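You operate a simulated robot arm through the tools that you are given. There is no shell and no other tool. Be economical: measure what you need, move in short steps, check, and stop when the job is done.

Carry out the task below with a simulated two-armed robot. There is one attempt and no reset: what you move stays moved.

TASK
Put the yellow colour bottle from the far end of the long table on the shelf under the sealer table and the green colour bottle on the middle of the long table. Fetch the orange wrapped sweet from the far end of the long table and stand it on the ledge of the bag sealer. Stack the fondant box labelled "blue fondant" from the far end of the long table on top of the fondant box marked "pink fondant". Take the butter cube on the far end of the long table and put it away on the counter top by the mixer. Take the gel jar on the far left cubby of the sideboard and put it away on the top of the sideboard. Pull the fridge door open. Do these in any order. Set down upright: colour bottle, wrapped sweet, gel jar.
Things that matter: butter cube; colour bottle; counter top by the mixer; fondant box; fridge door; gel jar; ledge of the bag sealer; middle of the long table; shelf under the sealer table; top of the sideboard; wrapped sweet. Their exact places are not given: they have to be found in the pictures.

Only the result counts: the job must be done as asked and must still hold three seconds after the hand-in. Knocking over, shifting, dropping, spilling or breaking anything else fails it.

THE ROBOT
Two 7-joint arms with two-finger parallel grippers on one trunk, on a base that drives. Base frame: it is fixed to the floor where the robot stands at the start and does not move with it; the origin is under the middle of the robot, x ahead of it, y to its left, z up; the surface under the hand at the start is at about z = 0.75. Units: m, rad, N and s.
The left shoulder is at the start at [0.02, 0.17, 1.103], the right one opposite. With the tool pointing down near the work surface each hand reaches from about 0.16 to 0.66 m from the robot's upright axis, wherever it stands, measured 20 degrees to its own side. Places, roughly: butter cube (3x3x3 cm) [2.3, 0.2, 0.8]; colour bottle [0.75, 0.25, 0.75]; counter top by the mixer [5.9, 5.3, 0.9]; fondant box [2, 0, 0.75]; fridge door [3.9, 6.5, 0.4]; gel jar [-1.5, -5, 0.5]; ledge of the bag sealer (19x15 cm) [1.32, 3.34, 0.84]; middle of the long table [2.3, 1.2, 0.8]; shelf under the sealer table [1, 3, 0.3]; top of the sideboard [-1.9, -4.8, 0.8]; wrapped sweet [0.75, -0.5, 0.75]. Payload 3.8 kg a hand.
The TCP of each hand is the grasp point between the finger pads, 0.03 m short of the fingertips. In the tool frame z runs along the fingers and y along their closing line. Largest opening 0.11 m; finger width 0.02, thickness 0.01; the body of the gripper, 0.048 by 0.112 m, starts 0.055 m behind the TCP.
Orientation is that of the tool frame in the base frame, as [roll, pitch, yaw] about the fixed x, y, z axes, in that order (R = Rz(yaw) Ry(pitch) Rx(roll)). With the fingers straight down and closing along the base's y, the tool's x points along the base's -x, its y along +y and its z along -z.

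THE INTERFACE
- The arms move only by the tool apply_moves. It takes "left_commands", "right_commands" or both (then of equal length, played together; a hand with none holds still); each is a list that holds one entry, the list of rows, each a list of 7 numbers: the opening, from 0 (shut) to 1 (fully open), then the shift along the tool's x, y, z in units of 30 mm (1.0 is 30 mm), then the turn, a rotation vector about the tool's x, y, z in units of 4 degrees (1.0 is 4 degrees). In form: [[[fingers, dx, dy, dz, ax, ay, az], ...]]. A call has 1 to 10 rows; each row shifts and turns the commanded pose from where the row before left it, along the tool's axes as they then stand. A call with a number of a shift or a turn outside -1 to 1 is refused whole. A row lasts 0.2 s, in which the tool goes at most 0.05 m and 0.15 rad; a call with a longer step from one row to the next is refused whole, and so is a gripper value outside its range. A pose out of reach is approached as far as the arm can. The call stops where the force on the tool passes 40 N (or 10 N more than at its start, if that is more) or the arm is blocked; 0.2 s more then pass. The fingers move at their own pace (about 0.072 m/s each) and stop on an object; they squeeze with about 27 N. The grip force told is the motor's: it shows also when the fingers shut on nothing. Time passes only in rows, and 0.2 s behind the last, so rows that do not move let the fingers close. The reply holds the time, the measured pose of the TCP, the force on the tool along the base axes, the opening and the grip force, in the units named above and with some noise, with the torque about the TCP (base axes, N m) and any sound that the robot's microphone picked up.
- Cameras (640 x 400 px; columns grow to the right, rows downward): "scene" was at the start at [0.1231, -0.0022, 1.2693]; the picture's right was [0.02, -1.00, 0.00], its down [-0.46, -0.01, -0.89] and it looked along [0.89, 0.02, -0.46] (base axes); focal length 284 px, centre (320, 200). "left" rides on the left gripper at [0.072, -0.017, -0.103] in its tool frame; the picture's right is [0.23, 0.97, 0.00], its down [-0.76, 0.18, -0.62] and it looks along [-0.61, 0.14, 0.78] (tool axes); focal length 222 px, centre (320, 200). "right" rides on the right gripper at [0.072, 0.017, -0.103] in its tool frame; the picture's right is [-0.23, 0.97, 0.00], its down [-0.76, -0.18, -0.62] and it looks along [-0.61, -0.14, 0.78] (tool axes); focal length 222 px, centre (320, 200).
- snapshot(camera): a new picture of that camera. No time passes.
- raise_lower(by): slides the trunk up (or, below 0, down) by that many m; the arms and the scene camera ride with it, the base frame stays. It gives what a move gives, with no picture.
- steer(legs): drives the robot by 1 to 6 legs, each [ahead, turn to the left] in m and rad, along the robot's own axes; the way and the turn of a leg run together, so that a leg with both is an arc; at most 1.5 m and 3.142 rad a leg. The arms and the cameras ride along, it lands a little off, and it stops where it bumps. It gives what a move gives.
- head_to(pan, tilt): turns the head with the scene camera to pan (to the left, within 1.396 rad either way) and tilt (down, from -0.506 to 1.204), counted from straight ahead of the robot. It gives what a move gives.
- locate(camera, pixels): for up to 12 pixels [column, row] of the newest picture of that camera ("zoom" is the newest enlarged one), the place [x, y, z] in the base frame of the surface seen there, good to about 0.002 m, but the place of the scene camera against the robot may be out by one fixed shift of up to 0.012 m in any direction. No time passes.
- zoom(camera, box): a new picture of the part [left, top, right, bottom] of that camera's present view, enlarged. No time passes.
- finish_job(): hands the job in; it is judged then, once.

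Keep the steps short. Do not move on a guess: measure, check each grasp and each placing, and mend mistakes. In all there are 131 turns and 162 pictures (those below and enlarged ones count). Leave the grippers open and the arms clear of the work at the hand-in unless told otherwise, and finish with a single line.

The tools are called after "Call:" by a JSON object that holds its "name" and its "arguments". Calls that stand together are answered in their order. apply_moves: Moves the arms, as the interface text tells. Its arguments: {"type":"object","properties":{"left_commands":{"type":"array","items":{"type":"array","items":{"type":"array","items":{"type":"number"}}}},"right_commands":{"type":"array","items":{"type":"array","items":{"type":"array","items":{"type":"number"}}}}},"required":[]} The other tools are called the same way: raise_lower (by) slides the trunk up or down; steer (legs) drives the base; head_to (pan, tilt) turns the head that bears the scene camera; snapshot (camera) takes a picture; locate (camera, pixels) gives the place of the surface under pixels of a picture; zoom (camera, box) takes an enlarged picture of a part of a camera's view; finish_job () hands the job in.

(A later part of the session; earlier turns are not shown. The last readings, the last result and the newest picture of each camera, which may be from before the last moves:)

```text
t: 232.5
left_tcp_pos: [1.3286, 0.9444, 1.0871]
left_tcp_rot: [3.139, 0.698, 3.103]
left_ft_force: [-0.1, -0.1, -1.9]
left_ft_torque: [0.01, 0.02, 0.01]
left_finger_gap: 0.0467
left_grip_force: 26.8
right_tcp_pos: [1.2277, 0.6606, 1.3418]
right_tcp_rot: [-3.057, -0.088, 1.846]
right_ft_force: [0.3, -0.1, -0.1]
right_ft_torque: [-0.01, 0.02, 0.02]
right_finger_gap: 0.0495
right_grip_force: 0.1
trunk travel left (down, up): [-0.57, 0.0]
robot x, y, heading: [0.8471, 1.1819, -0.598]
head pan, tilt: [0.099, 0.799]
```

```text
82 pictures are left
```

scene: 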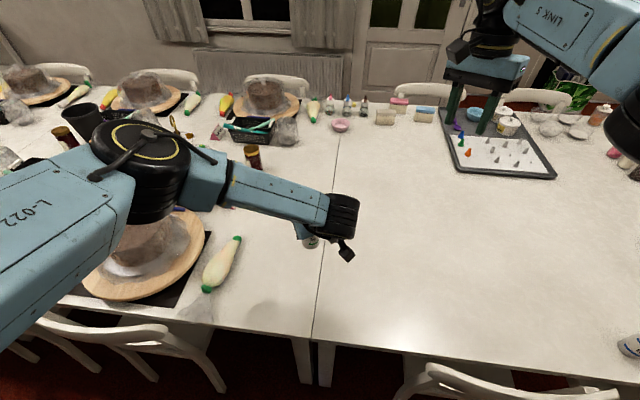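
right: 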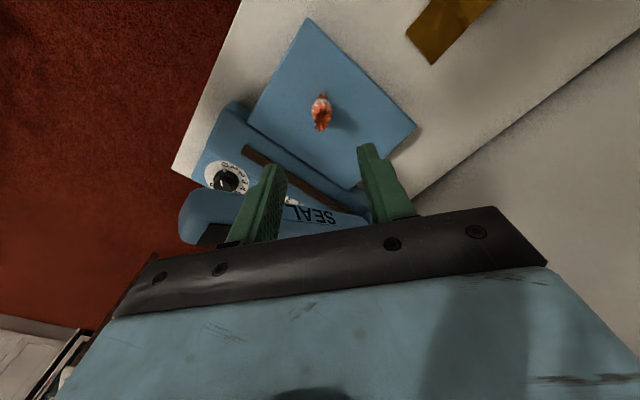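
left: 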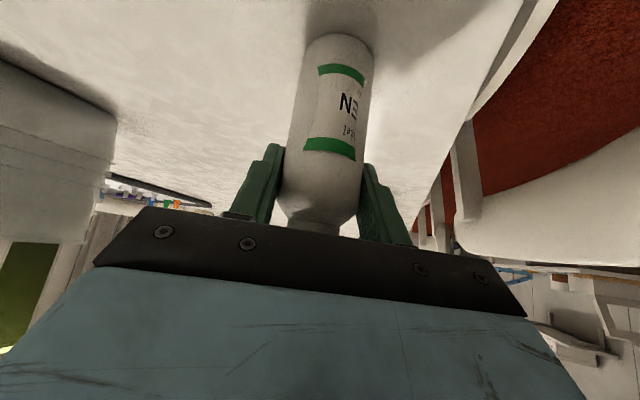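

The seam runs at px x≈325; left of it is the middle section, with free space around (285,240). Measure.

Call:
{"name": "locate", "arguments": {"camera": "scene", "pixels": [[322, 270], [333, 165], [285, 250], [275, 290], [255, 215], [236, 245], [253, 155], [300, 335], [210, 370], [410, 380], [220, 260], [300, 180]]}}

Call:
{"name": "snapshot", "arguments": {"camera": "left"}}

```text
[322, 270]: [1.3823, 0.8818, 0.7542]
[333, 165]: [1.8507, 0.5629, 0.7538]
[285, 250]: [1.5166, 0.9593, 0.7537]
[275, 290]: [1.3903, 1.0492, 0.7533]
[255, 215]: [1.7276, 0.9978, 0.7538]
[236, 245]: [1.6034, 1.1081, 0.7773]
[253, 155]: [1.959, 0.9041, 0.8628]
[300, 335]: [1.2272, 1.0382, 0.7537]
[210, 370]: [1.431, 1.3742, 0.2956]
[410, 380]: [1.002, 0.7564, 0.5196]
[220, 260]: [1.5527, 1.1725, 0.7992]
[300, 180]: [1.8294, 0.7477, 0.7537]
```

```text
81 pictures are left
```

left: 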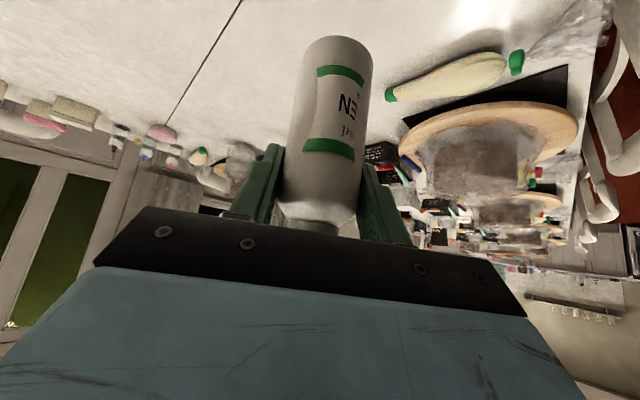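

Seam at u≈1.505. I'll set the bottle at ≈(1.616, 0.959), 20 cm past the seam. Ease forward, lower, and extend.

Call:
{"name": "steer", "arguments": {"legs": [[0.05, 0]]}}

Call:
{"name": "raise_lower", "arguments": {"by": -0.2}}

Call:
{"name": "apply_moves", "arguments": {"left_commands": [[[0, -0.837, 0.175, 0.269, 0, 0, 0], [0, -0.837, 0.175, 0.269, 0, 0, 0], [0, -0.837, 0.175, 0.269, 0, 0, 0], [0, -0.837, 0.175, 0.269, 0, 0, 0], [0, -0.837, 0.175, 0.269, 0, 0, 0], [0, -0.837, 0.175, 0.269, 0, 0, 0], [0, -0.837, 0.175, 0.269, 0, 0, 0], [0, -0.837, 0.175, 0.269, 0, 0, 0], [0, -0.837, 0.175, 0.269, 0, 0, 0], [0, -0.837, 0.175, 0.269, 0, 0, 0]]]}}

Call:
{"name": "snapshot", "arguments": {"camera": "left"}}

Call:
{"name": "snapshot", "arguments": {"camera": "scene"}}

```text
t: 233.4
left_tcp_pos: [1.3671, 0.9188, 1.0865]
left_tcp_rot: [3.138, 0.696, 3.103]
left_ft_force: [-0.2, -0.4, -1.2]
left_ft_torque: [0.02, 0.0, 0.0]
left_finger_gap: 0.0469
left_grip_force: 27.3
right_tcp_pos: [1.2678, 0.6323, 1.3424]
right_tcp_rot: [-3.058, -0.088, 1.847]
right_ft_force: [0.8, 0.2, -0.2]
right_ft_torque: [-0.02, -0.01, 0.02]
right_finger_gap: 0.0496
right_grip_force: 0.2
trunk travel left (down, up): [-0.57, 0.0]
robot x, y, heading: [0.8895, 1.1577, -0.601]
head pan, tilt: [0.099, 0.799]
```

```text
t: 235.6
left_tcp_pos: [1.3671, 0.9173, 0.8881]
left_tcp_rot: [3.14, 0.7, 3.104]
left_ft_force: [0.0, 0.3, -1.0]
left_ft_torque: [0.01, 0.03, -0.04]
left_finger_gap: 0.0466
left_grip_force: 26.7
right_tcp_pos: [1.2683, 0.6324, 1.1423]
right_tcp_rot: [-3.057, -0.087, 1.847]
right_ft_force: [0.0, -0.5, -1.7]
right_ft_torque: [-0.05, -0.04, 0.01]
right_finger_gap: 0.0496
right_grip_force: 0.0
trunk travel left (down, up): [-0.37, 0.2]
robot x, y, heading: [0.8878, 1.1539, -0.598]
head pan, tilt: [0.099, 0.799]
```

```text
t: 237.8
left_tcp_pos: [1.6128, 0.96, 0.9857]
left_tcp_rot: [3.14, 0.698, 3.101]
left_ft_force: [-0.5, -0.7, -0.4]
left_ft_torque: [-0.01, -0.02, -0.02]
left_finger_gap: 0.0468
left_grip_force: 27.2
right_tcp_pos: [1.2689, 0.6321, 1.1425]
right_tcp_rot: [-3.059, -0.086, 1.846]
right_ft_force: [0.1, -0.2, -1.1]
right_ft_torque: [0.0, 0.0, 0.01]
right_finger_gap: 0.05
right_grip_force: 0.0
trunk travel left (down, up): [-0.37, 0.2]
robot x, y, heading: [0.8875, 1.1522, -0.599]
head pan, tilt: [0.099, 0.799]
```

```text
80 pictures are left
```

left: 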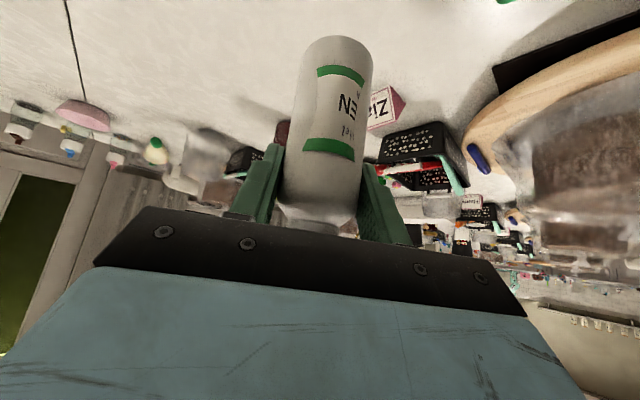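

```text
79 pictures are left
```

scene: 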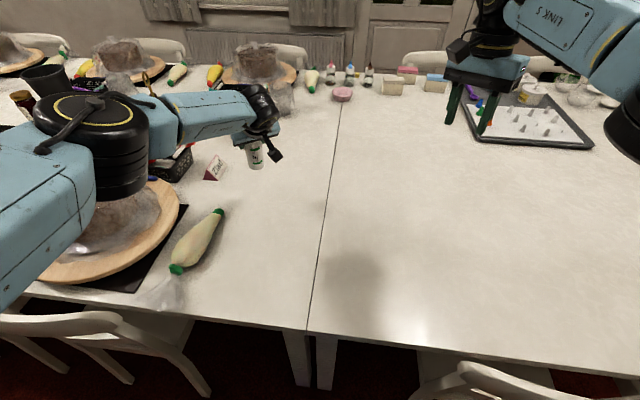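

Reached with margin. Check the elbow's clearance above the bagged cake before lowering.

Call:
{"name": "locate", "arguments": {"camera": "scene", "pixels": [[110, 192], [70, 190], [60, 230], [120, 210], [150, 205], [30, 250], [145, 170], [100, 225]]}}

Call:
{"name": "locate", "arguments": {"camera": "left", "pixels": [[200, 60], [390, 105], [230, 100], [440, 60]]}}

```text
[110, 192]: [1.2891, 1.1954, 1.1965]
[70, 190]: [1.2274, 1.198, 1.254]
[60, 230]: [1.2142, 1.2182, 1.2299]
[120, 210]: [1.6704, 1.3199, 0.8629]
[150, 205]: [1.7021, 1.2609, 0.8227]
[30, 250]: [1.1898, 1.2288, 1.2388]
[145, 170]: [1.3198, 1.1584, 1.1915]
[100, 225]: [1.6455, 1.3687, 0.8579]
```

```text
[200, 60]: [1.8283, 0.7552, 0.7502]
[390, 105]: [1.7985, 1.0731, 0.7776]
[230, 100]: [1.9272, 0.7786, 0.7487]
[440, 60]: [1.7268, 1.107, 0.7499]
```

Clear. Lower the trunk 0.142, then creep down to contact.

Call:
{"name": "raise_lower", "arguments": {"by": -0.142}}

Call:
{"name": "apply_moves", "arguments": {"left_commands": [[[0, 0.064, 0, 0.077, 0, 0, 0], [0, 0.064, 0, 0.077, 0, 0, 0]]]}}

Call:
{"name": "apply_moves", "arguments": {"left_commands": [[[0, 0.032, 0, 0.038, 0, 0, 0]]]}}

```text
t: 239.5
left_tcp_pos: [1.6135, 0.9592, 0.8452]
left_tcp_rot: [3.141, 0.698, 3.104]
left_ft_force: [-0.6, 0.0, -2.2]
left_ft_torque: [0.02, -0.01, -0.01]
left_finger_gap: 0.0468
left_grip_force: 27.0
right_tcp_pos: [1.2676, 0.6328, 1.0004]
right_tcp_rot: [-3.058, -0.087, 1.846]
right_ft_force: [-0.4, 0.4, 0.2]
right_ft_torque: [-0.02, 0.03, 0.0]
right_finger_gap: 0.0497
right_grip_force: 0.1
trunk travel left (down, up): [-0.228, 0.342]
robot x, y, heading: [0.8881, 1.1512, -0.595]
head pan, tilt: [0.099, 0.799]
```

```text
t: 240.1
left_tcp_pos: [1.6131, 0.9606, 0.8377]
left_tcp_rot: [3.138, 0.699, 3.101]
left_ft_force: [0.8, 0.3, -1.3]
left_ft_torque: [0.0, 0.04, 0.0]
left_finger_gap: 0.0466
left_grip_force: 27.5
right_tcp_pos: [1.2681, 0.6324, 1.0005]
right_tcp_rot: [-3.058, -0.087, 1.846]
right_ft_force: [-0.7, 0.8, -0.1]
right_ft_torque: [0.04, 0.02, -0.01]
right_finger_gap: 0.0495
right_grip_force: 0.0
trunk travel left (down, up): [-0.228, 0.342]
robot x, y, heading: [0.8883, 1.1529, -0.598]
head pan, tilt: [0.099, 0.799]
```

```text
t: 240.5
left_tcp_pos: [1.6133, 0.9597, 0.8375]
left_tcp_rot: [3.14, 0.7, 3.104]
left_ft_force: [-0.7, 0.4, 1.3]
left_ft_torque: [-0.03, -0.01, 0.02]
left_finger_gap: 0.0467
left_grip_force: 27.1
right_tcp_pos: [1.2674, 0.6318, 1.0008]
right_tcp_rot: [-3.058, -0.087, 1.845]
right_ft_force: [0.2, -0.6, 0.0]
right_ft_torque: [0.0, 0.0, 0.0]
right_finger_gap: 0.0494
right_grip_force: 0.1
trunk travel left (down, up): [-0.228, 0.342]
robot x, y, heading: [0.8885, 1.1573, -0.599]
head pan, tilt: [0.099, 0.799]
```

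Contact starting. One more millimetre, open, retreat.

Call:
{"name": "apply_moves", "arguments": {"left_commands": [[[0, 0.02, 0, 0.026, 0, 0, 0], [0.3, 0, 0, 0, 0, 0, 0], [0.55, 0, 0, 0, 0, 0, 0], [0.7, 0, 0, 0, 0, 0, 0], [0.7, 0, 0, -0.5, 0, 0, 0], [0.7, 0, 0, -0.9, 0, 0, 0], [0.7, 0, 0, -1, 0, 0, 0], [0.7, 0, 0, -1, 0, 0, 0], [0.7, 0, 0, -1, 0, 0, 0], [0.7, 0, 0, -1, 0, 0, 0]]]}}

Call:
{"name": "snapshot", "arguments": {"camera": "scene"}}

```text
t: 242.7
left_tcp_pos: [1.5094, 0.964, 0.9609]
left_tcp_rot: [3.14, 0.698, 3.101]
left_ft_force: [-0.5, 0.0, 0.2]
left_ft_torque: [-0.01, 0.0, 0.0]
left_finger_gap: 0.077
left_grip_force: 0.1
right_tcp_pos: [1.2674, 0.632, 1.0]
right_tcp_rot: [-3.058, -0.086, 1.847]
right_ft_force: [-1.0, -0.5, -0.4]
right_ft_torque: [0.01, -0.02, 0.01]
right_finger_gap: 0.0494
right_grip_force: 0.0
trunk travel left (down, up): [-0.228, 0.342]
robot x, y, heading: [0.8856, 1.158, -0.602]
head pan, tilt: [0.099, 0.799]
```

```text
78 pictures are left
```

scene: 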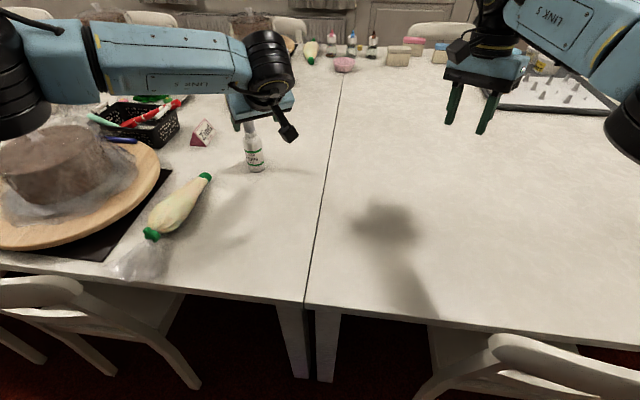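

Green bottle stands. Raise, back off, turn along the aisle; check the sealer area from here.

Call:
{"name": "raise_lower", "arguments": {"by": 0.3}}

Call:
{"name": "steer", "arguments": {"legs": [[-0.07, 0], [0, 1.572]]}}

Call:
{"name": "head_to", "arguments": {"pan": 0.35, "tilt": 0.3}}

Call:
{"name": "zoom", "arguments": {"camera": "scene", "box": [180, 80, 440, 300]}}

```text
t: 245.7
left_tcp_pos: [1.5102, 0.9632, 1.2614]
left_tcp_rot: [3.141, 0.699, 3.102]
left_ft_force: [-0.6, 0.3, 1.1]
left_ft_torque: [0.0, -0.02, 0.0]
left_finger_gap: 0.077
left_grip_force: 0.0
right_tcp_pos: [1.2675, 0.6323, 1.2992]
right_tcp_rot: [-3.058, -0.086, 1.847]
right_ft_force: [0.2, 0.5, 0.3]
right_ft_torque: [0.01, 0.0, 0.02]
right_finger_gap: 0.0497
right_grip_force: 0.1
trunk travel left (down, up): [-0.528, 0.042]
robot x, y, heading: [0.8904, 1.1544, -0.599]
head pan, tilt: [0.099, 0.799]
```

```text
t: 250.5
left_tcp_pos: [1.0226, 1.8167, 1.2614]
left_tcp_rot: [3.14, 0.698, -1.611]
left_ft_force: [0.4, -0.3, -0.4]
left_ft_torque: [0.0, 0.02, 0.01]
left_finger_gap: 0.0769
left_grip_force: 0.1
right_tcp_pos: [1.3531, 1.5733, 1.3]
right_tcp_rot: [-3.056, -0.087, -2.868]
right_ft_force: [0.4, 0.5, 0.1]
right_ft_torque: [0.01, 0.0, -0.03]
right_finger_gap: 0.0495
right_grip_force: 0.0
trunk travel left (down, up): [-0.528, 0.042]
robot x, y, heading: [0.8313, 1.1921, 0.97]
head pan, tilt: [0.099, 0.799]
```

```text
t: 251.4
left_tcp_pos: [1.0236, 1.8153, 1.2601]
left_tcp_rot: [3.139, 0.697, -1.612]
left_ft_force: [0.0, 0.5, 0.3]
left_ft_torque: [0.03, -0.01, 0.02]
left_finger_gap: 0.0772
left_grip_force: 0.1
right_tcp_pos: [1.3532, 1.5729, 1.301]
right_tcp_rot: [-3.056, -0.086, -2.867]
right_ft_force: [-0.8, -0.3, 0.5]
right_ft_torque: [-0.02, 0.02, -0.02]
right_finger_gap: 0.0494
right_grip_force: 0.1
trunk travel left (down, up): [-0.528, 0.042]
robot x, y, heading: [0.8305, 1.1921, 0.974]
head pan, tilt: [0.351, 0.3]
```

```text
1.82 times, centred on (310, 190) of scene
```

zoom: 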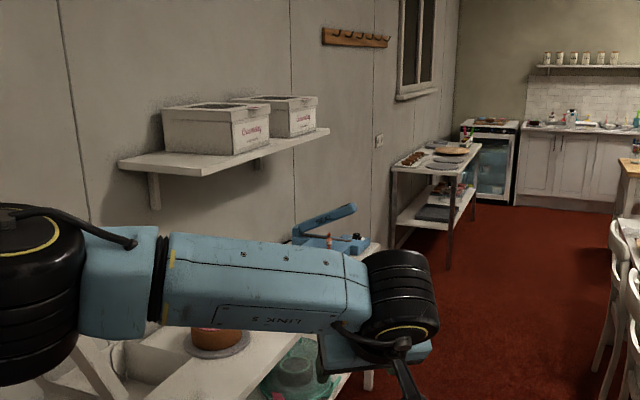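

Shelf boxes unmoved. Now reverse to the table end and look along the way to the window side.

Call:
{"name": "steer", "arguments": {"legs": [[-1.1, 0], [-1.04, 0], [0, -1.571]]}}

Call:
{"name": "head_to", "arguments": {"pan": 0.0, "tilt": 0.55}}

Call:
{"name": "snapshot", "arguments": {"camera": "scene"}}

```text
t: 265.9
left_tcp_pos: [0.2432, -0.7676, 1.2607]
left_tcp_rot: [3.14, 0.698, 3.097]
left_ft_force: [0.2, 0.8, -0.6]
left_ft_torque: [0.0, 0.04, -0.01]
left_finger_gap: 0.077
left_grip_force: 0.1
right_tcp_pos: [-0.0014, -1.0972, 1.3011]
right_tcp_rot: [-3.059, -0.087, 1.838]
right_ft_force: [-0.3, -0.1, -0.1]
right_ft_torque: [-0.04, 0.0, 0.03]
right_finger_gap: 0.0494
right_grip_force: 0.0
trunk travel left (down, up): [-0.528, 0.042]
robot x, y, heading: [-0.3718, -0.5739, -0.604]
head pan, tilt: [0.351, 0.3]
```

```text
t: 266.7
left_tcp_pos: [0.243, -0.7681, 1.261]
left_tcp_rot: [3.141, 0.698, 3.096]
left_ft_force: [-0.6, 0.6, -0.2]
left_ft_torque: [-0.04, -0.01, 0.01]
left_finger_gap: 0.0774
left_grip_force: 0.0
right_tcp_pos: [-0.0013, -1.0967, 1.2994]
right_tcp_rot: [-3.057, -0.087, 1.841]
right_ft_force: [-0.5, 0.0, 0.2]
right_ft_torque: [-0.03, 0.0, 0.01]
right_finger_gap: 0.0496
right_grip_force: 0.0
trunk travel left (down, up): [-0.528, 0.042]
robot x, y, heading: [-0.3749, -0.5725, -0.606]
head pan, tilt: [0.0, 0.55]
```

```text
76 pictures are left
```

scene: 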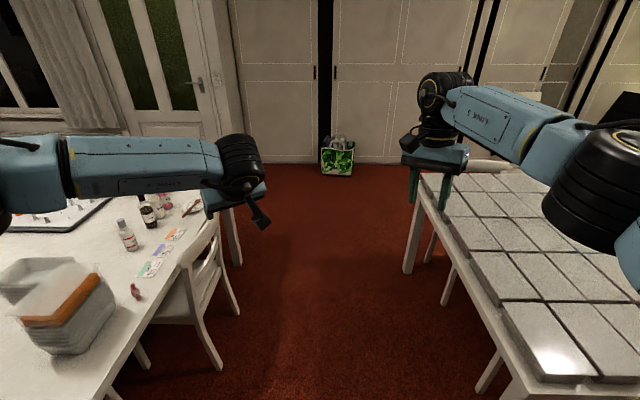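

Call:
{"name": "locate", "arguments": {"camera": "scene", "pixels": [[220, 225], [222, 365], [240, 310], [410, 270], [425, 180], [338, 165], [240, 262], [320, 180], [520, 380], [230, 150]]}}

```text
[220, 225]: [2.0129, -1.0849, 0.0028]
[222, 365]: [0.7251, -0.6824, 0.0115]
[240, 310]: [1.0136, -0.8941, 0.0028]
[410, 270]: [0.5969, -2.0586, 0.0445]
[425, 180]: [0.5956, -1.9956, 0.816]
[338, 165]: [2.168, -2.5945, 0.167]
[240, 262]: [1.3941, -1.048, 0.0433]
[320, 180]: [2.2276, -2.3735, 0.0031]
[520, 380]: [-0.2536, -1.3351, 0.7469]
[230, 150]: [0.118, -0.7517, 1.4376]
```

Corridor is clear. Drive through to the window side and face the table.

Call:
{"name": "steer", "arguments": {"legs": [[1.2, 0], [1.22, 0], [0, 1.575], [1.0, 0], [0.98, 0], [0, 1.571]]}}

Call:
{"name": "head_to", "arguments": {"pan": 0.0, "tilt": 0.75}}

Call:
{"name": "snapshot", "arguments": {"camera": "scene"}}

```text
t: 295.6
left_tcp_pos: [2.0873, -0.1359, 1.26]
left_tcp_rot: [3.14, 0.699, -0.032]
left_ft_force: [-0.1, -0.2, 0.3]
left_ft_torque: [0.0, 0.02, 0.03]
left_finger_gap: 0.077
left_grip_force: 0.0
right_tcp_pos: [2.327, 0.1965, 1.3002]
right_tcp_rot: [-3.059, -0.087, -1.288]
right_ft_force: [0.0, -0.1, -0.2]
right_ft_torque: [-0.03, 0.03, 0.02]
right_finger_gap: 0.0496
right_grip_force: 0.1
trunk travel left (down, up): [-0.528, 0.042]
robot x, y, heading: [2.7108, -0.3233, 2.548]
head pan, tilt: [0.0, 0.55]
```

```text
t: 296.4
left_tcp_pos: [2.0873, -0.135, 1.2601]
left_tcp_rot: [3.14, 0.696, -0.032]
left_ft_force: [-0.1, -0.1, -0.1]
left_ft_torque: [0.02, 0.0, 0.02]
left_finger_gap: 0.0771
left_grip_force: 0.1
right_tcp_pos: [2.3274, 0.1968, 1.3005]
right_tcp_rot: [-3.058, -0.088, -1.287]
right_ft_force: [0.4, 0.9, -0.3]
right_ft_torque: [0.0, 0.01, 0.0]
right_finger_gap: 0.0496
right_grip_force: 0.2
trunk travel left (down, up): [-0.528, 0.042]
robot x, y, heading: [2.7116, -0.3249, 2.549]
head pan, tilt: [0.0, 0.75]
```

```text
75 pictures are left
```

scene: 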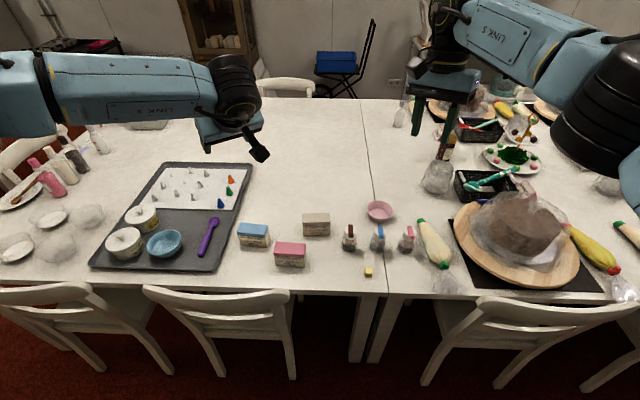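

Excellent view: butter at (368,272), boxes at (254,235), (290,255), (316,225). Zoom for labels and measure.

Call:
{"name": "zoom", "arguments": {"camera": "scene", "box": [220, 195, 390, 290]}}

Call:
{"name": "locate", "arguments": {"camera": "scene", "pixels": [[242, 225], [268, 228], [240, 236], [269, 238], [254, 231], [290, 247], [276, 244], [305, 246], [290, 262], [368, 268], [368, 275], [254, 245]]}}

Call:
{"name": "locate", "arguments": {"camera": "scene", "pixels": [[290, 305], [440, 310], [310, 365], [316, 218], [348, 240], [320, 285], [330, 300]]}}

```text
3.76 times, centred on (305, 242) of scene
```

zoom: 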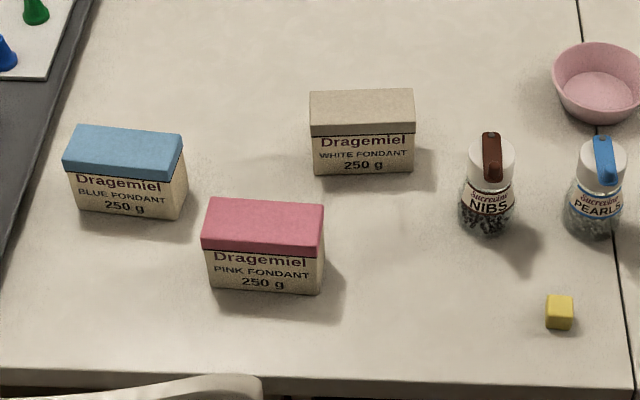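

```text
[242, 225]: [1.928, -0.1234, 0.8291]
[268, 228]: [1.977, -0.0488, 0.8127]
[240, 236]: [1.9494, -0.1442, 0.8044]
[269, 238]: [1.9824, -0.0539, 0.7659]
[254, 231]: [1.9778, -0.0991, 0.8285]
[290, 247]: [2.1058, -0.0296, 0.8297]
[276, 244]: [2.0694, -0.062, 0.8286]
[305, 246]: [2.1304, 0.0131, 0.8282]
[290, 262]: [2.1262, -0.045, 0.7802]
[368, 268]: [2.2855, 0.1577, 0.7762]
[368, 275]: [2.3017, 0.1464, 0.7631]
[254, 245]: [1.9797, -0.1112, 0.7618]
```

```text
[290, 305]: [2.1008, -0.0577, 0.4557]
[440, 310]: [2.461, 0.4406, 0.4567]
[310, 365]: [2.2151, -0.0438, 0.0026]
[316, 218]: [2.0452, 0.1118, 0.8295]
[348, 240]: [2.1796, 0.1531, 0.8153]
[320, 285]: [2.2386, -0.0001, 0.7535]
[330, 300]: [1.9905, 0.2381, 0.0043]
```

Labels confirmed: blue → onto pink. The long side is ~0.107 m, so I must grip across the short side; test how far the right wrist can yaw (first fix its small tilt).

Call:
{"name": "apply_moves", "arguments": {"right_commands": [[[0.75, 0, 0, 0, -0.6, -0.62, 0], [0.75, 0, 0, 0, -0.6, -0.62, 0], [0.75, 0, 0, 0, 0, 0, 1], [0.75, 0, 0, 0, 0, 0, 1], [0.75, 0, 0, 0, 0, 0, 1], [0.75, 0, 0, 0, 0, 0, 1], [0.75, 0, 0, 0, 0, 0, 1], [0.75, 0, 0, 0, 0, 0, 1], [0.75, 0, 0, 0, 0, 0, 1], [0.75, 0, 0, 0, 0, 0, 1]]]}}

Call:
{"name": "zoom", "arguments": {"camera": "scene", "box": [230, 210, 320, 275]}}

Call:
{"name": "locate", "arguments": {"camera": "zoom", "pixels": [[60, 80], [268, 92], [48, 165], [260, 182], [330, 235], [548, 245], [322, 330], [545, 340], [160, 125], [440, 285]]}}

```text
t: 298.6
left_tcp_pos: [2.0876, -0.1363, 1.2605]
left_tcp_rot: [3.14, 0.698, -0.032]
left_ft_force: [-0.3, 1.3, 1.0]
left_ft_torque: [-0.04, 0.03, 0.01]
left_finger_gap: 0.0768
left_grip_force: 0.1
right_tcp_pos: [2.3272, 0.1967, 1.2991]
right_tcp_rot: [-3.141, 0.0, -1.846]
right_ft_force: [0.0, 0.2, -0.4]
right_ft_torque: [-0.04, -0.01, 0.0]
right_finger_gap: 0.0824
right_grip_force: 0.0
trunk travel left (down, up): [-0.528, 0.042]
robot x, y, heading: [2.713, -0.3247, 2.543]
head pan, tilt: [0.0, 0.75]
```

```text
6.15 times, centred on (275, 242) of scene
```

zoom: 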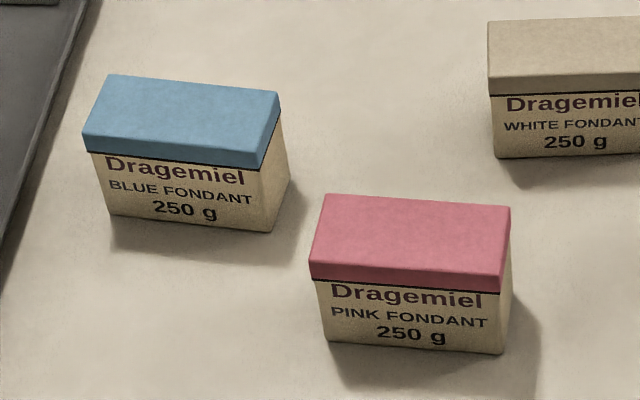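

```text
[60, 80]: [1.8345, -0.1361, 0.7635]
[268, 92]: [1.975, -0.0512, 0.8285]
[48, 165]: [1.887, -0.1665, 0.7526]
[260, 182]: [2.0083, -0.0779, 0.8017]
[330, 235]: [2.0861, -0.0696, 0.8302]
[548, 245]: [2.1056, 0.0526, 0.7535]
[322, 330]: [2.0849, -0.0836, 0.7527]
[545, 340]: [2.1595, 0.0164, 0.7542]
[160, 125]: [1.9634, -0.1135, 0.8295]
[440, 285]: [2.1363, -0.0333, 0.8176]
```

Wrist yaw works (az≈74°). Measure lid corners.

Call:
{"name": "locate", "arguments": {"camera": "zoom", "pixels": [[111, 78], [276, 95], [260, 148], [90, 133], [184, 113], [328, 198], [506, 211], [502, 268], [315, 257], [412, 234]]}}

```text
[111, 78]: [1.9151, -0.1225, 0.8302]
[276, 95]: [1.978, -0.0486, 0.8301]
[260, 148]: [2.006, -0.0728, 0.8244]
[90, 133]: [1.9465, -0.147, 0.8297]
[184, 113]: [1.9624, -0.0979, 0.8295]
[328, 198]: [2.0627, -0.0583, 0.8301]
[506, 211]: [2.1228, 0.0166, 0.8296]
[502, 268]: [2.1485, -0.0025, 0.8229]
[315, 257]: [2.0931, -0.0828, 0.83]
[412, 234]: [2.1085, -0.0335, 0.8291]
```

Both boxes ~10 × 4.5 × 7.7 cm, same orientation (≈50.5°); blue→pink offset (0.145, 0.066). Raise the left hand out of the way, finish the right yaw, and reposition opposite the boxes.

Call:
{"name": "apply_moves", "arguments": {"right_commands": [[[0.75, 0, 0, 0, 0, 0, 1], [0.75, 0, 0, 0, 0, 0, 1], [0.75, 0, 0, 0, 0, 0, 1], [0.75, 0, 0, 0, 0, 0, 1], [0.75, 0, 0, 0, 0, 0, 1], [0.75, 0, 0, 0, 0, 0, 0.93], [0.75, 0, 0, 0, 0, 0, 0]]], "left_commands": [[[0.7, -0.644, 0, -0.765, 0, 0, 0], [0.7, -0.644, 0, -0.765, 0, 0, 0], [0.7, -0.644, 0, -0.765, 0, 0, 0], [0.7, -0.644, 0, -0.765, 0, 0, 0], [0.7, -0.644, 0, -0.765, 0, 0, 0], [0.7, -0.644, 0, -0.765, 0, 0, 0], [0.7, -0.644, 0, -0.765, 0, 0, 0]]]}}

Call:
{"name": "steer", "arguments": {"legs": [[0, -1.568], [-0.25, 0], [0, 1.571], [0.1, 0]]}}

Call:
{"name": "raise_lower", "arguments": {"by": -0.3}}

Call:
{"name": "snapshot", "arguments": {"camera": "right"}}

Call:
{"name": "snapshot", "arguments": {"camera": "scene"}}

```text
t: 300.2
left_tcp_pos: [2.0883, -0.1357, 1.4695]
left_tcp_rot: [3.14, 0.698, -0.032]
left_ft_force: [1.2, 0.2, 0.3]
left_ft_torque: [0.02, -0.01, 0.02]
left_finger_gap: 0.0771
left_grip_force: 0.1
right_tcp_pos: [2.3277, 0.1959, 1.2993]
right_tcp_rot: [-3.141, 0.0, -2.257]
right_ft_force: [0.3, -0.1, 0.7]
right_ft_torque: [0.0, 0.01, 0.0]
right_finger_gap: 0.0824
right_grip_force: 0.0
trunk travel left (down, up): [-0.528, 0.042]
robot x, y, heading: [2.7094, -0.3235, 2.55]
head pan, tilt: [0.0, 0.75]
```

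```text
t: 310.4
left_tcp_pos: [1.8655, -0.2892, 1.4699]
left_tcp_rot: [3.14, 0.698, -0.027]
left_ft_force: [-0.6, 0.0, 0.8]
left_ft_torque: [0.01, -0.04, -0.01]
left_finger_gap: 0.0769
left_grip_force: 0.1
right_tcp_pos: [2.1042, 0.0446, 1.3]
right_tcp_rot: [3.141, 0.0, -2.252]
right_ft_force: [-0.4, -0.8, 0.8]
right_ft_torque: [0.03, 0.03, 0.02]
right_finger_gap: 0.0823
right_grip_force: 0.0
trunk travel left (down, up): [-0.528, 0.042]
robot x, y, heading: [2.4861, -0.4704, 2.555]
head pan, tilt: [0.0, 0.75]
```

```text
t: 313.4
left_tcp_pos: [1.8653, -0.2883, 1.1712]
left_tcp_rot: [3.14, 0.699, -0.026]
left_ft_force: [-0.4, 0.0, 0.1]
left_ft_torque: [-0.05, 0.02, 0.01]
left_finger_gap: 0.0772
left_grip_force: 0.1
right_tcp_pos: [2.1038, 0.0459, 0.9997]
right_tcp_rot: [3.141, 0.0, -2.252]
right_ft_force: [-0.1, 0.3, -0.7]
right_ft_torque: [-0.01, 0.05, 0.01]
right_finger_gap: 0.0823
right_grip_force: 0.0
trunk travel left (down, up): [-0.228, 0.342]
robot x, y, heading: [2.4879, -0.4701, 2.558]
head pan, tilt: [0.0, 0.75]
```

```text
72 pictures are left
```

right: 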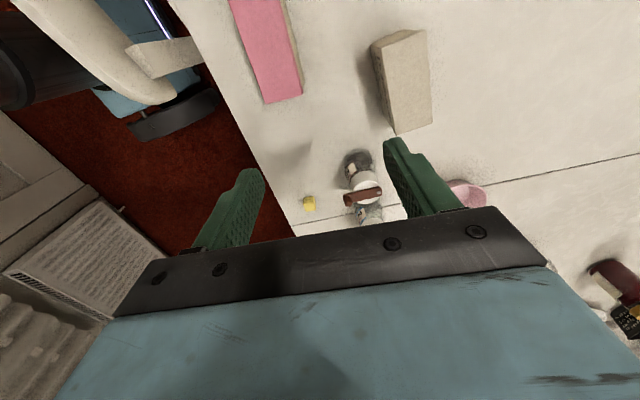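

```text
71 pictures are left
```

scene: 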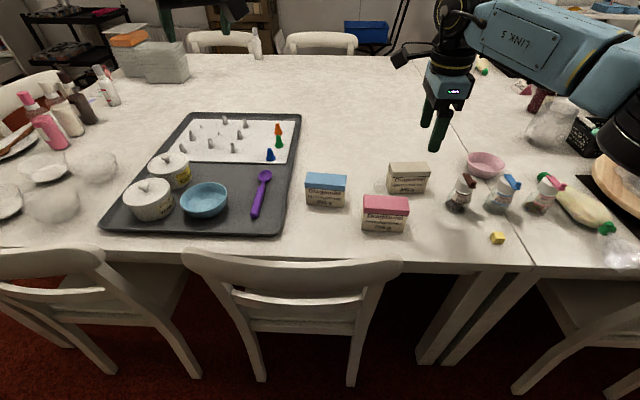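

Now move the right hand over the blue box at z=1.0.

Call:
{"name": "apply_moves", "arguments": {"right_commands": [[[0.75, 0.962, 0.098, 0, 0, 0, 0], [0.75, 0.962, 0.098, 0, 0, 0, 0], [0.75, 0.962, 0.098, 0, 0, 0, 0], [0.75, 0.962, 0.098, 0, 0, 0, 0], [0.75, 0.962, 0.098, 0, 0, 0, 0], [0.75, 0.962, 0.098, 0, 0, 0, 0], [0.75, 0.962, 0.098, 0, 0, 0, 0]]]}}

Call:
{"name": "snapshot", "arguments": {"camera": "right"}}

```text
t: 315.0
left_tcp_pos: [1.864, -0.2881, 1.1711]
left_tcp_rot: [-3.141, 0.698, -0.027]
left_ft_force: [0.0, -0.3, 0.7]
left_ft_torque: [0.04, -0.01, 0.02]
left_finger_gap: 0.0772
left_grip_force: 0.2
right_tcp_pos: [2.0073, -0.095, 0.9944]
right_tcp_rot: [-3.14, 0.0, -2.252]
right_ft_force: [0.2, 0.5, -0.6]
right_ft_torque: [0.0, -0.02, 0.0]
right_finger_gap: 0.0824
right_grip_force: 0.0
right hand out of reach, approached as far as the arm can: row 4, 5, 6, 7
trunk travel left (down, up): [-0.228, 0.342]
robot x, y, heading: [2.489, -0.4734, 2.557]
head pan, tilt: [0.0, 0.75]
```

```text
70 pictures are left
```

right: 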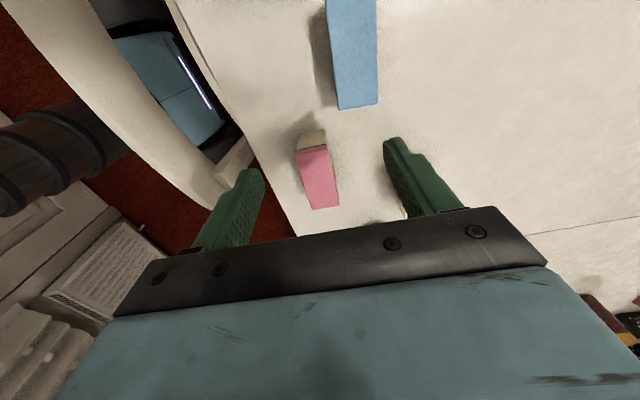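

Just out of reach by ~5 cm. Check how much room there is to the chair before nudging forward.

Call:
{"name": "locate", "arguments": {"camera": "scene", "pixels": [[200, 265], [300, 290], [380, 268], [263, 370], [350, 378], [250, 330], [300, 325]]}}

Call:
{"name": "head_to", "arguments": {"pan": 0.0, "tilt": 1.2}}

Call:
{"name": "snapshot", "arguments": {"camera": "scene"}}

```text
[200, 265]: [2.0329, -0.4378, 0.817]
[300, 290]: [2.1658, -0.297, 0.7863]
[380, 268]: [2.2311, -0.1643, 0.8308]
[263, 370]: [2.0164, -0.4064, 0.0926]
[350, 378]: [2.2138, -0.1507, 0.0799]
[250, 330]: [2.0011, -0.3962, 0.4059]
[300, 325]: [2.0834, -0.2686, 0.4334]
```

```text
t: 315.9
left_tcp_pos: [1.8647, -0.2885, 1.17]
left_tcp_rot: [3.139, 0.698, -0.026]
left_ft_force: [0.0, 0.8, -0.1]
left_ft_torque: [0.0, 0.0, 0.04]
left_finger_gap: 0.0773
left_grip_force: 0.0
right_tcp_pos: [2.0072, -0.0955, 0.9954]
right_tcp_rot: [-3.141, 0.0, -2.252]
right_ft_force: [0.1, 0.1, 0.4]
right_ft_torque: [-0.01, 0.02, -0.01]
right_finger_gap: 0.0824
right_grip_force: 0.1
trunk travel left (down, up): [-0.228, 0.342]
robot x, y, heading: [2.4888, -0.4697, 2.556]
head pan, tilt: [0.0, 1.201]
```

```text
69 pictures are left
```

scene: 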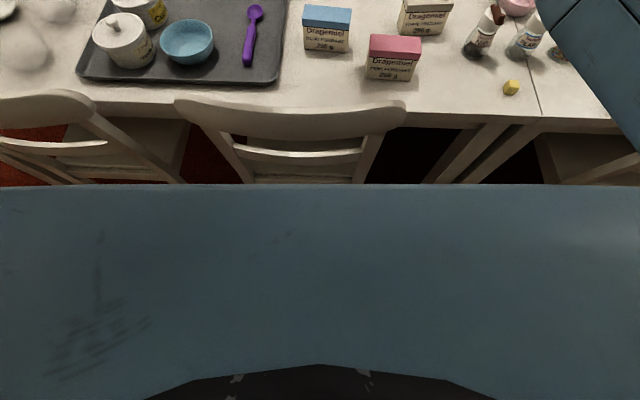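

The gap to the chair is ~0.35 m; rather than risk it, I'll turn the base left 0.4 rad, which brings the right shoulder closer, and counter-rotate the wrist.

Call:
{"name": "steer", "arguments": {"legs": [[0, 0.4]]}}

Call:
{"name": "apply_moves", "arguments": {"right_commands": [[[0.75, 0, 0, 0, 0, 0, 1], [0.75, 0, 0, 0, 0, 0, 1], [0.75, 0, 0, 0, 0, 0, 1], [0.75, 0, 0, 0, 0, 0, 1], [0.75, 0, 0, 0, 0, 0, 1], [0.75, 0, 0, 0, 0, 0, 0.75]]]}}

Call:
{"name": "head_to", "arguments": {"pan": -0.3, "tilt": 0.8}}

Call:
{"name": "snapshot", "arguments": {"camera": "right"}}

```text
t: 317.5
left_tcp_pos: [1.8428, -0.5455, 1.1714]
left_tcp_rot: [3.139, 0.698, 0.372]
left_ft_force: [0.4, -1.4, 0.3]
left_ft_torque: [-0.01, -0.03, 0.0]
left_finger_gap: 0.0769
left_grip_force: 0.0
right_tcp_pos: [1.8983, -0.3118, 0.9939]
right_tcp_rot: [-3.141, 0.0, -1.854]
right_ft_force: [0.4, 0.7, -0.1]
right_ft_torque: [-0.02, -0.02, 0.0]
right_finger_gap: 0.0827
right_grip_force: 0.0
trunk travel left (down, up): [-0.228, 0.342]
robot x, y, heading: [2.4905, -0.472, 2.956]
head pan, tilt: [0.0, 1.201]
```

```text
t: 318.9
left_tcp_pos: [1.8437, -0.5452, 1.1696]
left_tcp_rot: [3.139, 0.698, 0.371]
left_ft_force: [-0.5, 0.4, -0.1]
left_ft_torque: [0.01, -0.01, 0.01]
left_finger_gap: 0.077
left_grip_force: 0.0
right_tcp_pos: [1.8991, -0.3122, 0.9955]
right_tcp_rot: [3.141, 0.0, -2.255]
right_ft_force: [-0.3, 0.2, 0.6]
right_ft_torque: [0.0, 0.01, 0.0]
right_finger_gap: 0.0827
right_grip_force: 0.0
trunk travel left (down, up): [-0.228, 0.342]
robot x, y, heading: [2.4898, -0.4701, 2.956]
head pan, tilt: [0.0, 1.201]
```

```text
t: 319.7
left_tcp_pos: [1.8432, -0.5461, 1.1695]
left_tcp_rot: [3.139, 0.699, 0.37]
left_ft_force: [-0.7, 0.2, 0.0]
left_ft_torque: [-0.01, 0.02, -0.03]
left_finger_gap: 0.0769
left_grip_force: 0.1
right_tcp_pos: [1.8988, -0.3108, 0.9941]
right_tcp_rot: [3.141, -0.001, -2.252]
right_ft_force: [0.1, -0.1, -0.5]
right_ft_torque: [0.01, -0.01, 0.03]
right_finger_gap: 0.0825
right_grip_force: 0.1
trunk travel left (down, up): [-0.228, 0.342]
robot x, y, heading: [2.4899, -0.4737, 2.954]
head pan, tilt: [-0.3, 0.799]
```

```text
68 pictures are left
```

right: 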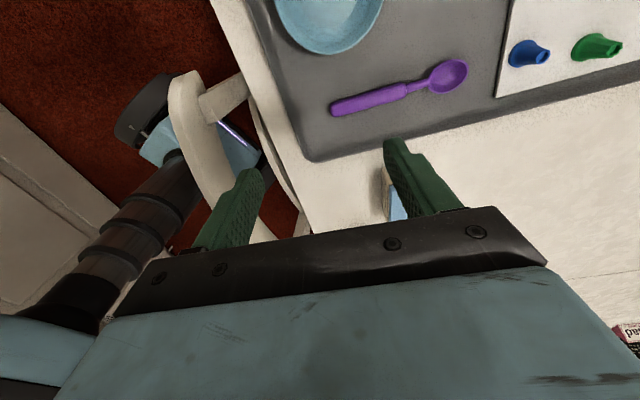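

Yaw reachable here. Move over the blue box.

Call:
{"name": "apply_moves", "arguments": {"right_commands": [[[0.75, -0.956, 0.431, 0, 0, 0, 0], [0.75, -0.956, 0.431, 0, 0, 0, 0], [0.75, -0.956, 0.431, 0, 0, 0, 0], [0.75, -0.956, 0.431, 0, 0, 0, 0], [0.75, -0.956, 0.431, 0, 0, 0, 0], [0.75, -0.956, 0.431, 0, 0, 0, 0], [0.75, -0.956, 0.431, 0, 0, 0, 0]]]}}

Call:
{"name": "snapshot", "arguments": {"camera": "right"}}

```text
t: 321.3
left_tcp_pos: [1.8429, -0.5446, 1.1713]
left_tcp_rot: [3.14, 0.699, 0.373]
left_ft_force: [-0.6, 0.1, -0.4]
left_ft_torque: [-0.01, -0.03, 0.03]
left_finger_gap: 0.0768
left_grip_force: 0.0
right_tcp_pos: [1.956, -0.0972, 0.9948]
right_tcp_rot: [-3.141, -0.002, -2.254]
right_ft_force: [0.0, -0.2, 0.7]
right_ft_torque: [0.01, -0.01, 0.01]
right_finger_gap: 0.0826
right_grip_force: 0.1
trunk travel left (down, up): [-0.228, 0.342]
robot x, y, heading: [2.4933, -0.4713, 2.951]
head pan, tilt: [-0.3, 0.799]
```

```text
67 pictures are left
```

right: 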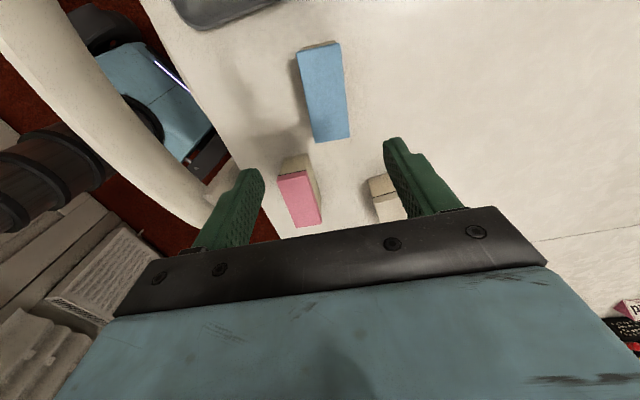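

Reached. Measure the box lids with the hand camera.

Call:
{"name": "locate", "arguments": {"camera": "right", "pixels": [[302, 52], [337, 44], [346, 134], [316, 138], [325, 90], [280, 178], [304, 173], [319, 220], [296, 224], [300, 198]]}}

Call:
{"name": "zoom", "arguments": {"camera": "right", "box": [240, 20, 400, 240]}}

```text
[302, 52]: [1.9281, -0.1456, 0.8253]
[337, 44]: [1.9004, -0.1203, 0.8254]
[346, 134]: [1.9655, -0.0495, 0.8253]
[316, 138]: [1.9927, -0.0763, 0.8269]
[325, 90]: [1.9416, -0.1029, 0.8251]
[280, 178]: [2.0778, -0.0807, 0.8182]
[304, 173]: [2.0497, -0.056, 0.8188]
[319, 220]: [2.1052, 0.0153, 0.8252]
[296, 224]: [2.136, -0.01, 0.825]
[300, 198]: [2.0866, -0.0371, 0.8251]
```

```text
1.82 times, centred on (320, 130) of right
```

zoom: 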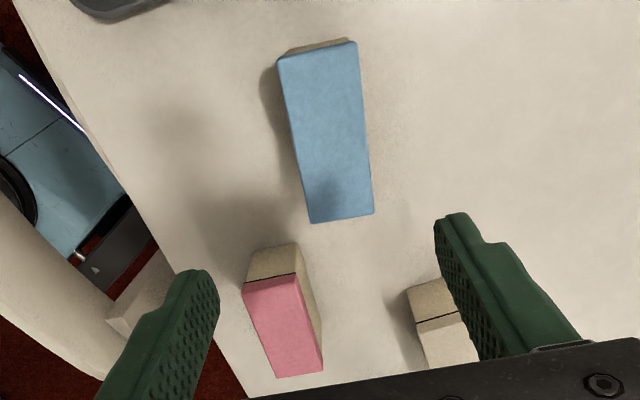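

Blue lid: centre (1.947,−0.098), top 0.825, axis 47.3°. Fine-align, then view before lowering with the trunk.

Call:
{"name": "apply_moves", "arguments": {"right_commands": [[[0.75, 0.2, 0.22, 0, 0, 0, 0], [0.75, 0, 0, 0, 0, 0, 0.9]]]}}

Call:
{"name": "snapshot", "arguments": {"camera": "scene"}}

```text
t: 321.9
left_tcp_pos: [1.8434, -0.5451, 1.1711]
left_tcp_rot: [3.138, 0.699, 0.373]
left_ft_force: [0.6, -0.4, 0.3]
left_ft_torque: [0.01, 0.0, -0.01]
left_finger_gap: 0.077
left_grip_force: 0.1
right_tcp_pos: [1.9475, -0.0991, 0.9953]
right_tcp_rot: [3.141, 0.0, -2.318]
right_ft_force: [-0.2, -0.1, 0.2]
right_ft_torque: [0.02, 0.02, 0.01]
right_finger_gap: 0.0823
right_grip_force: 0.0
trunk travel left (down, up): [-0.228, 0.342]
robot x, y, heading: [2.4914, -0.4776, 2.955]
head pan, tilt: [-0.3, 0.799]
```

```text
65 pictures are left
```

scene: 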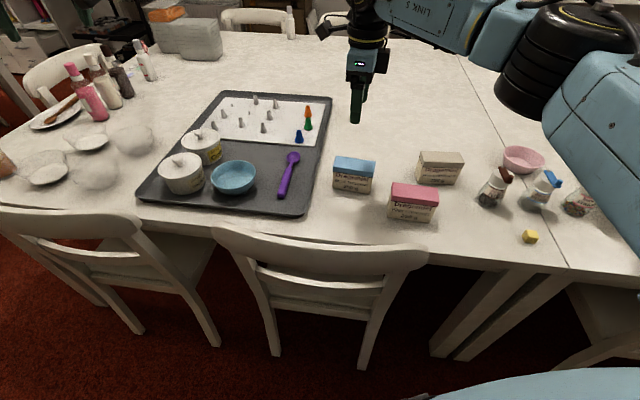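

Call:
{"name": "locate", "arguments": {"camera": "scene", "pixels": [[530, 105], [505, 85], [600, 190], [620, 230], [440, 40], [470, 50]]}}

Call:
{"name": "raise_lower", "arguments": {"by": -0.13}}

Call:
{"name": "snapshot", "arguments": {"camera": "right"}}

```text
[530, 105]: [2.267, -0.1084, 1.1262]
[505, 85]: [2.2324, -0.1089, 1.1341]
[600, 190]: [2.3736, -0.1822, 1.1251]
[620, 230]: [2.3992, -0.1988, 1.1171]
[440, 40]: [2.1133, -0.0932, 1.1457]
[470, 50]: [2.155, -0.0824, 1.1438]
```

```text
t: 323.5
left_tcp_pos: [1.8435, -0.5454, 1.0413]
left_tcp_rot: [3.14, 0.699, 0.371]
left_ft_force: [-0.5, 0.0, 0.3]
left_ft_torque: [0.0, -0.01, 0.03]
left_finger_gap: 0.077
left_grip_force: 0.0
right_tcp_pos: [1.9484, -0.0996, 0.8654]
right_tcp_rot: [3.14, -0.002, -2.317]
right_ft_force: [0.0, -0.2, -0.3]
right_ft_torque: [-0.02, 0.02, 0.05]
right_finger_gap: 0.0827
right_grip_force: 0.0
trunk travel left (down, up): [-0.098, 0.472]
robot x, y, heading: [2.4863, -0.4751, 2.952]
head pan, tilt: [-0.3, 0.799]
```

```text
64 pictures are left
```

right: 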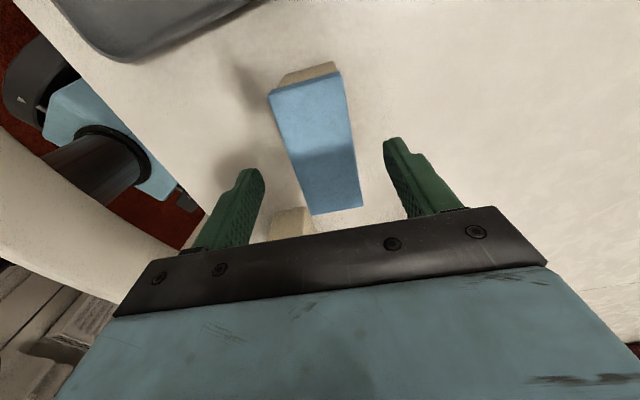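

Box is centred between the fingers, elbow clear. Lower the last 7 cm and grip.

Call:
{"name": "raise_lower", "arguments": {"by": -0.07}}

Call:
{"name": "apply_moves", "arguments": {"right_commands": [[[0, 0, 0, 0, 0, 0, 0], [0, 0, 0, 0, 0, 0, 0], [0, 0, 0, 0, 0, 0, 0], [0, 0, 0, 0, 0, 0, 0]]]}}

Call:
{"name": "raise_lower", "arguments": {"by": 0.15}}

Call:
{"name": "snapshot", "arguments": {"camera": "right"}}

```text
t: 324.6
left_tcp_pos: [1.842, -0.5453, 0.9707]
left_tcp_rot: [3.141, 0.698, 0.37]
left_ft_force: [-0.7, -0.5, 0.0]
left_ft_torque: [-0.03, 0.02, 0.02]
left_finger_gap: 0.0771
left_grip_force: 0.1
right_tcp_pos: [1.9467, -0.099, 0.7958]
right_tcp_rot: [3.141, 0.0, -2.315]
right_ft_force: [0.1, -0.5, -0.1]
right_ft_torque: [0.04, 0.03, 0.0]
right_finger_gap: 0.0827
right_grip_force: 0.2
trunk travel left (down, up): [-0.028, 0.542]
robot x, y, heading: [2.4917, -0.4676, 2.951]
head pan, tilt: [-0.3, 0.799]
```

```text
t: 325.6
left_tcp_pos: [1.8433, -0.5466, 0.9701]
left_tcp_rot: [3.14, 0.697, 0.373]
left_ft_force: [0.6, -0.3, -0.1]
left_ft_torque: [-0.04, -0.02, 0.02]
left_finger_gap: 0.0769
left_grip_force: 0.0
right_tcp_pos: [1.9468, -0.0987, 0.7948]
right_tcp_rot: [-3.141, 0.002, -2.317]
right_ft_force: [-0.9, 0.8, 1.1]
right_ft_torque: [0.0, -0.05, 0.11]
right_finger_gap: 0.0447
right_grip_force: 27.3
trunk travel left (down, up): [-0.028, 0.542]
robot x, y, heading: [2.4903, -0.4747, 2.956]
head pan, tilt: [-0.3, 0.799]
```

```text
t: 327.4
left_tcp_pos: [1.8429, -0.5453, 1.1191]
left_tcp_rot: [3.137, 0.697, 0.372]
left_ft_force: [-0.5, -0.5, -0.9]
left_ft_torque: [-0.01, 0.01, 0.03]
left_finger_gap: 0.077
left_grip_force: 0.1
right_tcp_pos: [1.9473, -0.0996, 0.9443]
right_tcp_rot: [-3.14, -0.001, -2.315]
right_ft_force: [0.3, -0.2, -2.9]
right_ft_torque: [-0.02, 0.0, 0.0]
right_finger_gap: 0.0453
right_grip_force: 27.4
trunk travel left (down, up): [-0.178, 0.392]
robot x, y, heading: [2.4882, -0.4743, 2.956]
head pan, tilt: [-0.3, 0.799]
```

```text
63 pictures are left
```

right: 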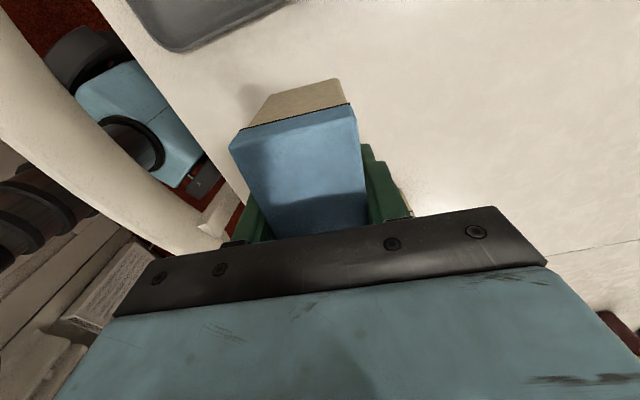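

Whole box held (≈2.6 N). Carry it over the pink box and align.

Call:
{"name": "apply_moves", "arguments": {"right_commands": [[[0, -0.815, -0.345, 0, 0, 0, 0], [0, -0.815, -0.345, 0, 0, 0, 0], [0, -0.815, -0.345, 0, 0, 0, 0], [0, -0.815, -0.345, 0, 0, 0, 0], [0, -0.815, -0.345, 0, 0, 0, 0], [0, -0.815, -0.345, 0, 0, 0, 0], [0, 0, 0, 0, 0, 0, -0.9]]]}}

Call:
{"name": "snapshot", "arguments": {"camera": "right"}}

Call:
{"name": "zoom", "arguments": {"camera": "scene", "box": [340, 100, 480, 240]}}

```text
t: 328.9
left_tcp_pos: [1.8425, -0.5458, 1.119]
left_tcp_rot: [3.14, 0.699, 0.371]
left_ft_force: [0.1, -0.3, 0.4]
left_ft_torque: [0.01, 0.02, -0.02]
left_finger_gap: 0.0769
left_grip_force: 0.0
right_tcp_pos: [2.0921, -0.0333, 0.9445]
right_tcp_rot: [3.141, 0.0, -2.254]
right_ft_force: [0.7, 0.9, -2.3]
right_ft_torque: [0.0, -0.01, -0.01]
right_finger_gap: 0.0449
right_grip_force: 26.8
trunk travel left (down, up): [-0.178, 0.392]
robot x, y, heading: [2.4909, -0.4698, 2.958]
head pan, tilt: [-0.3, 0.799]
```

```text
62 pictures are left
```

right: 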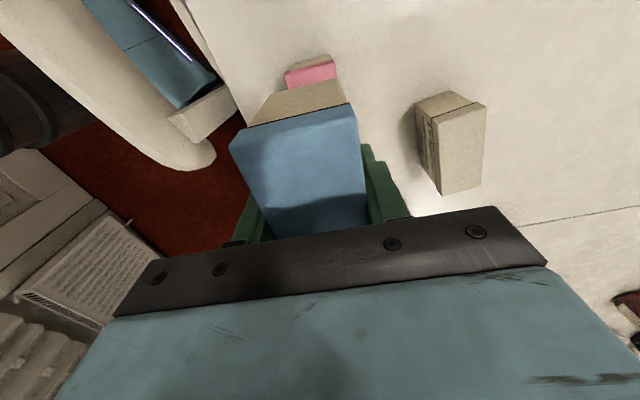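

```text
2.86 times, centred on (410, 170) of scene
```

zoom: 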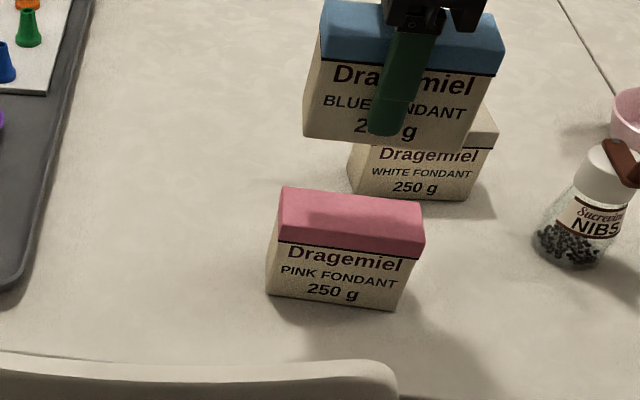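

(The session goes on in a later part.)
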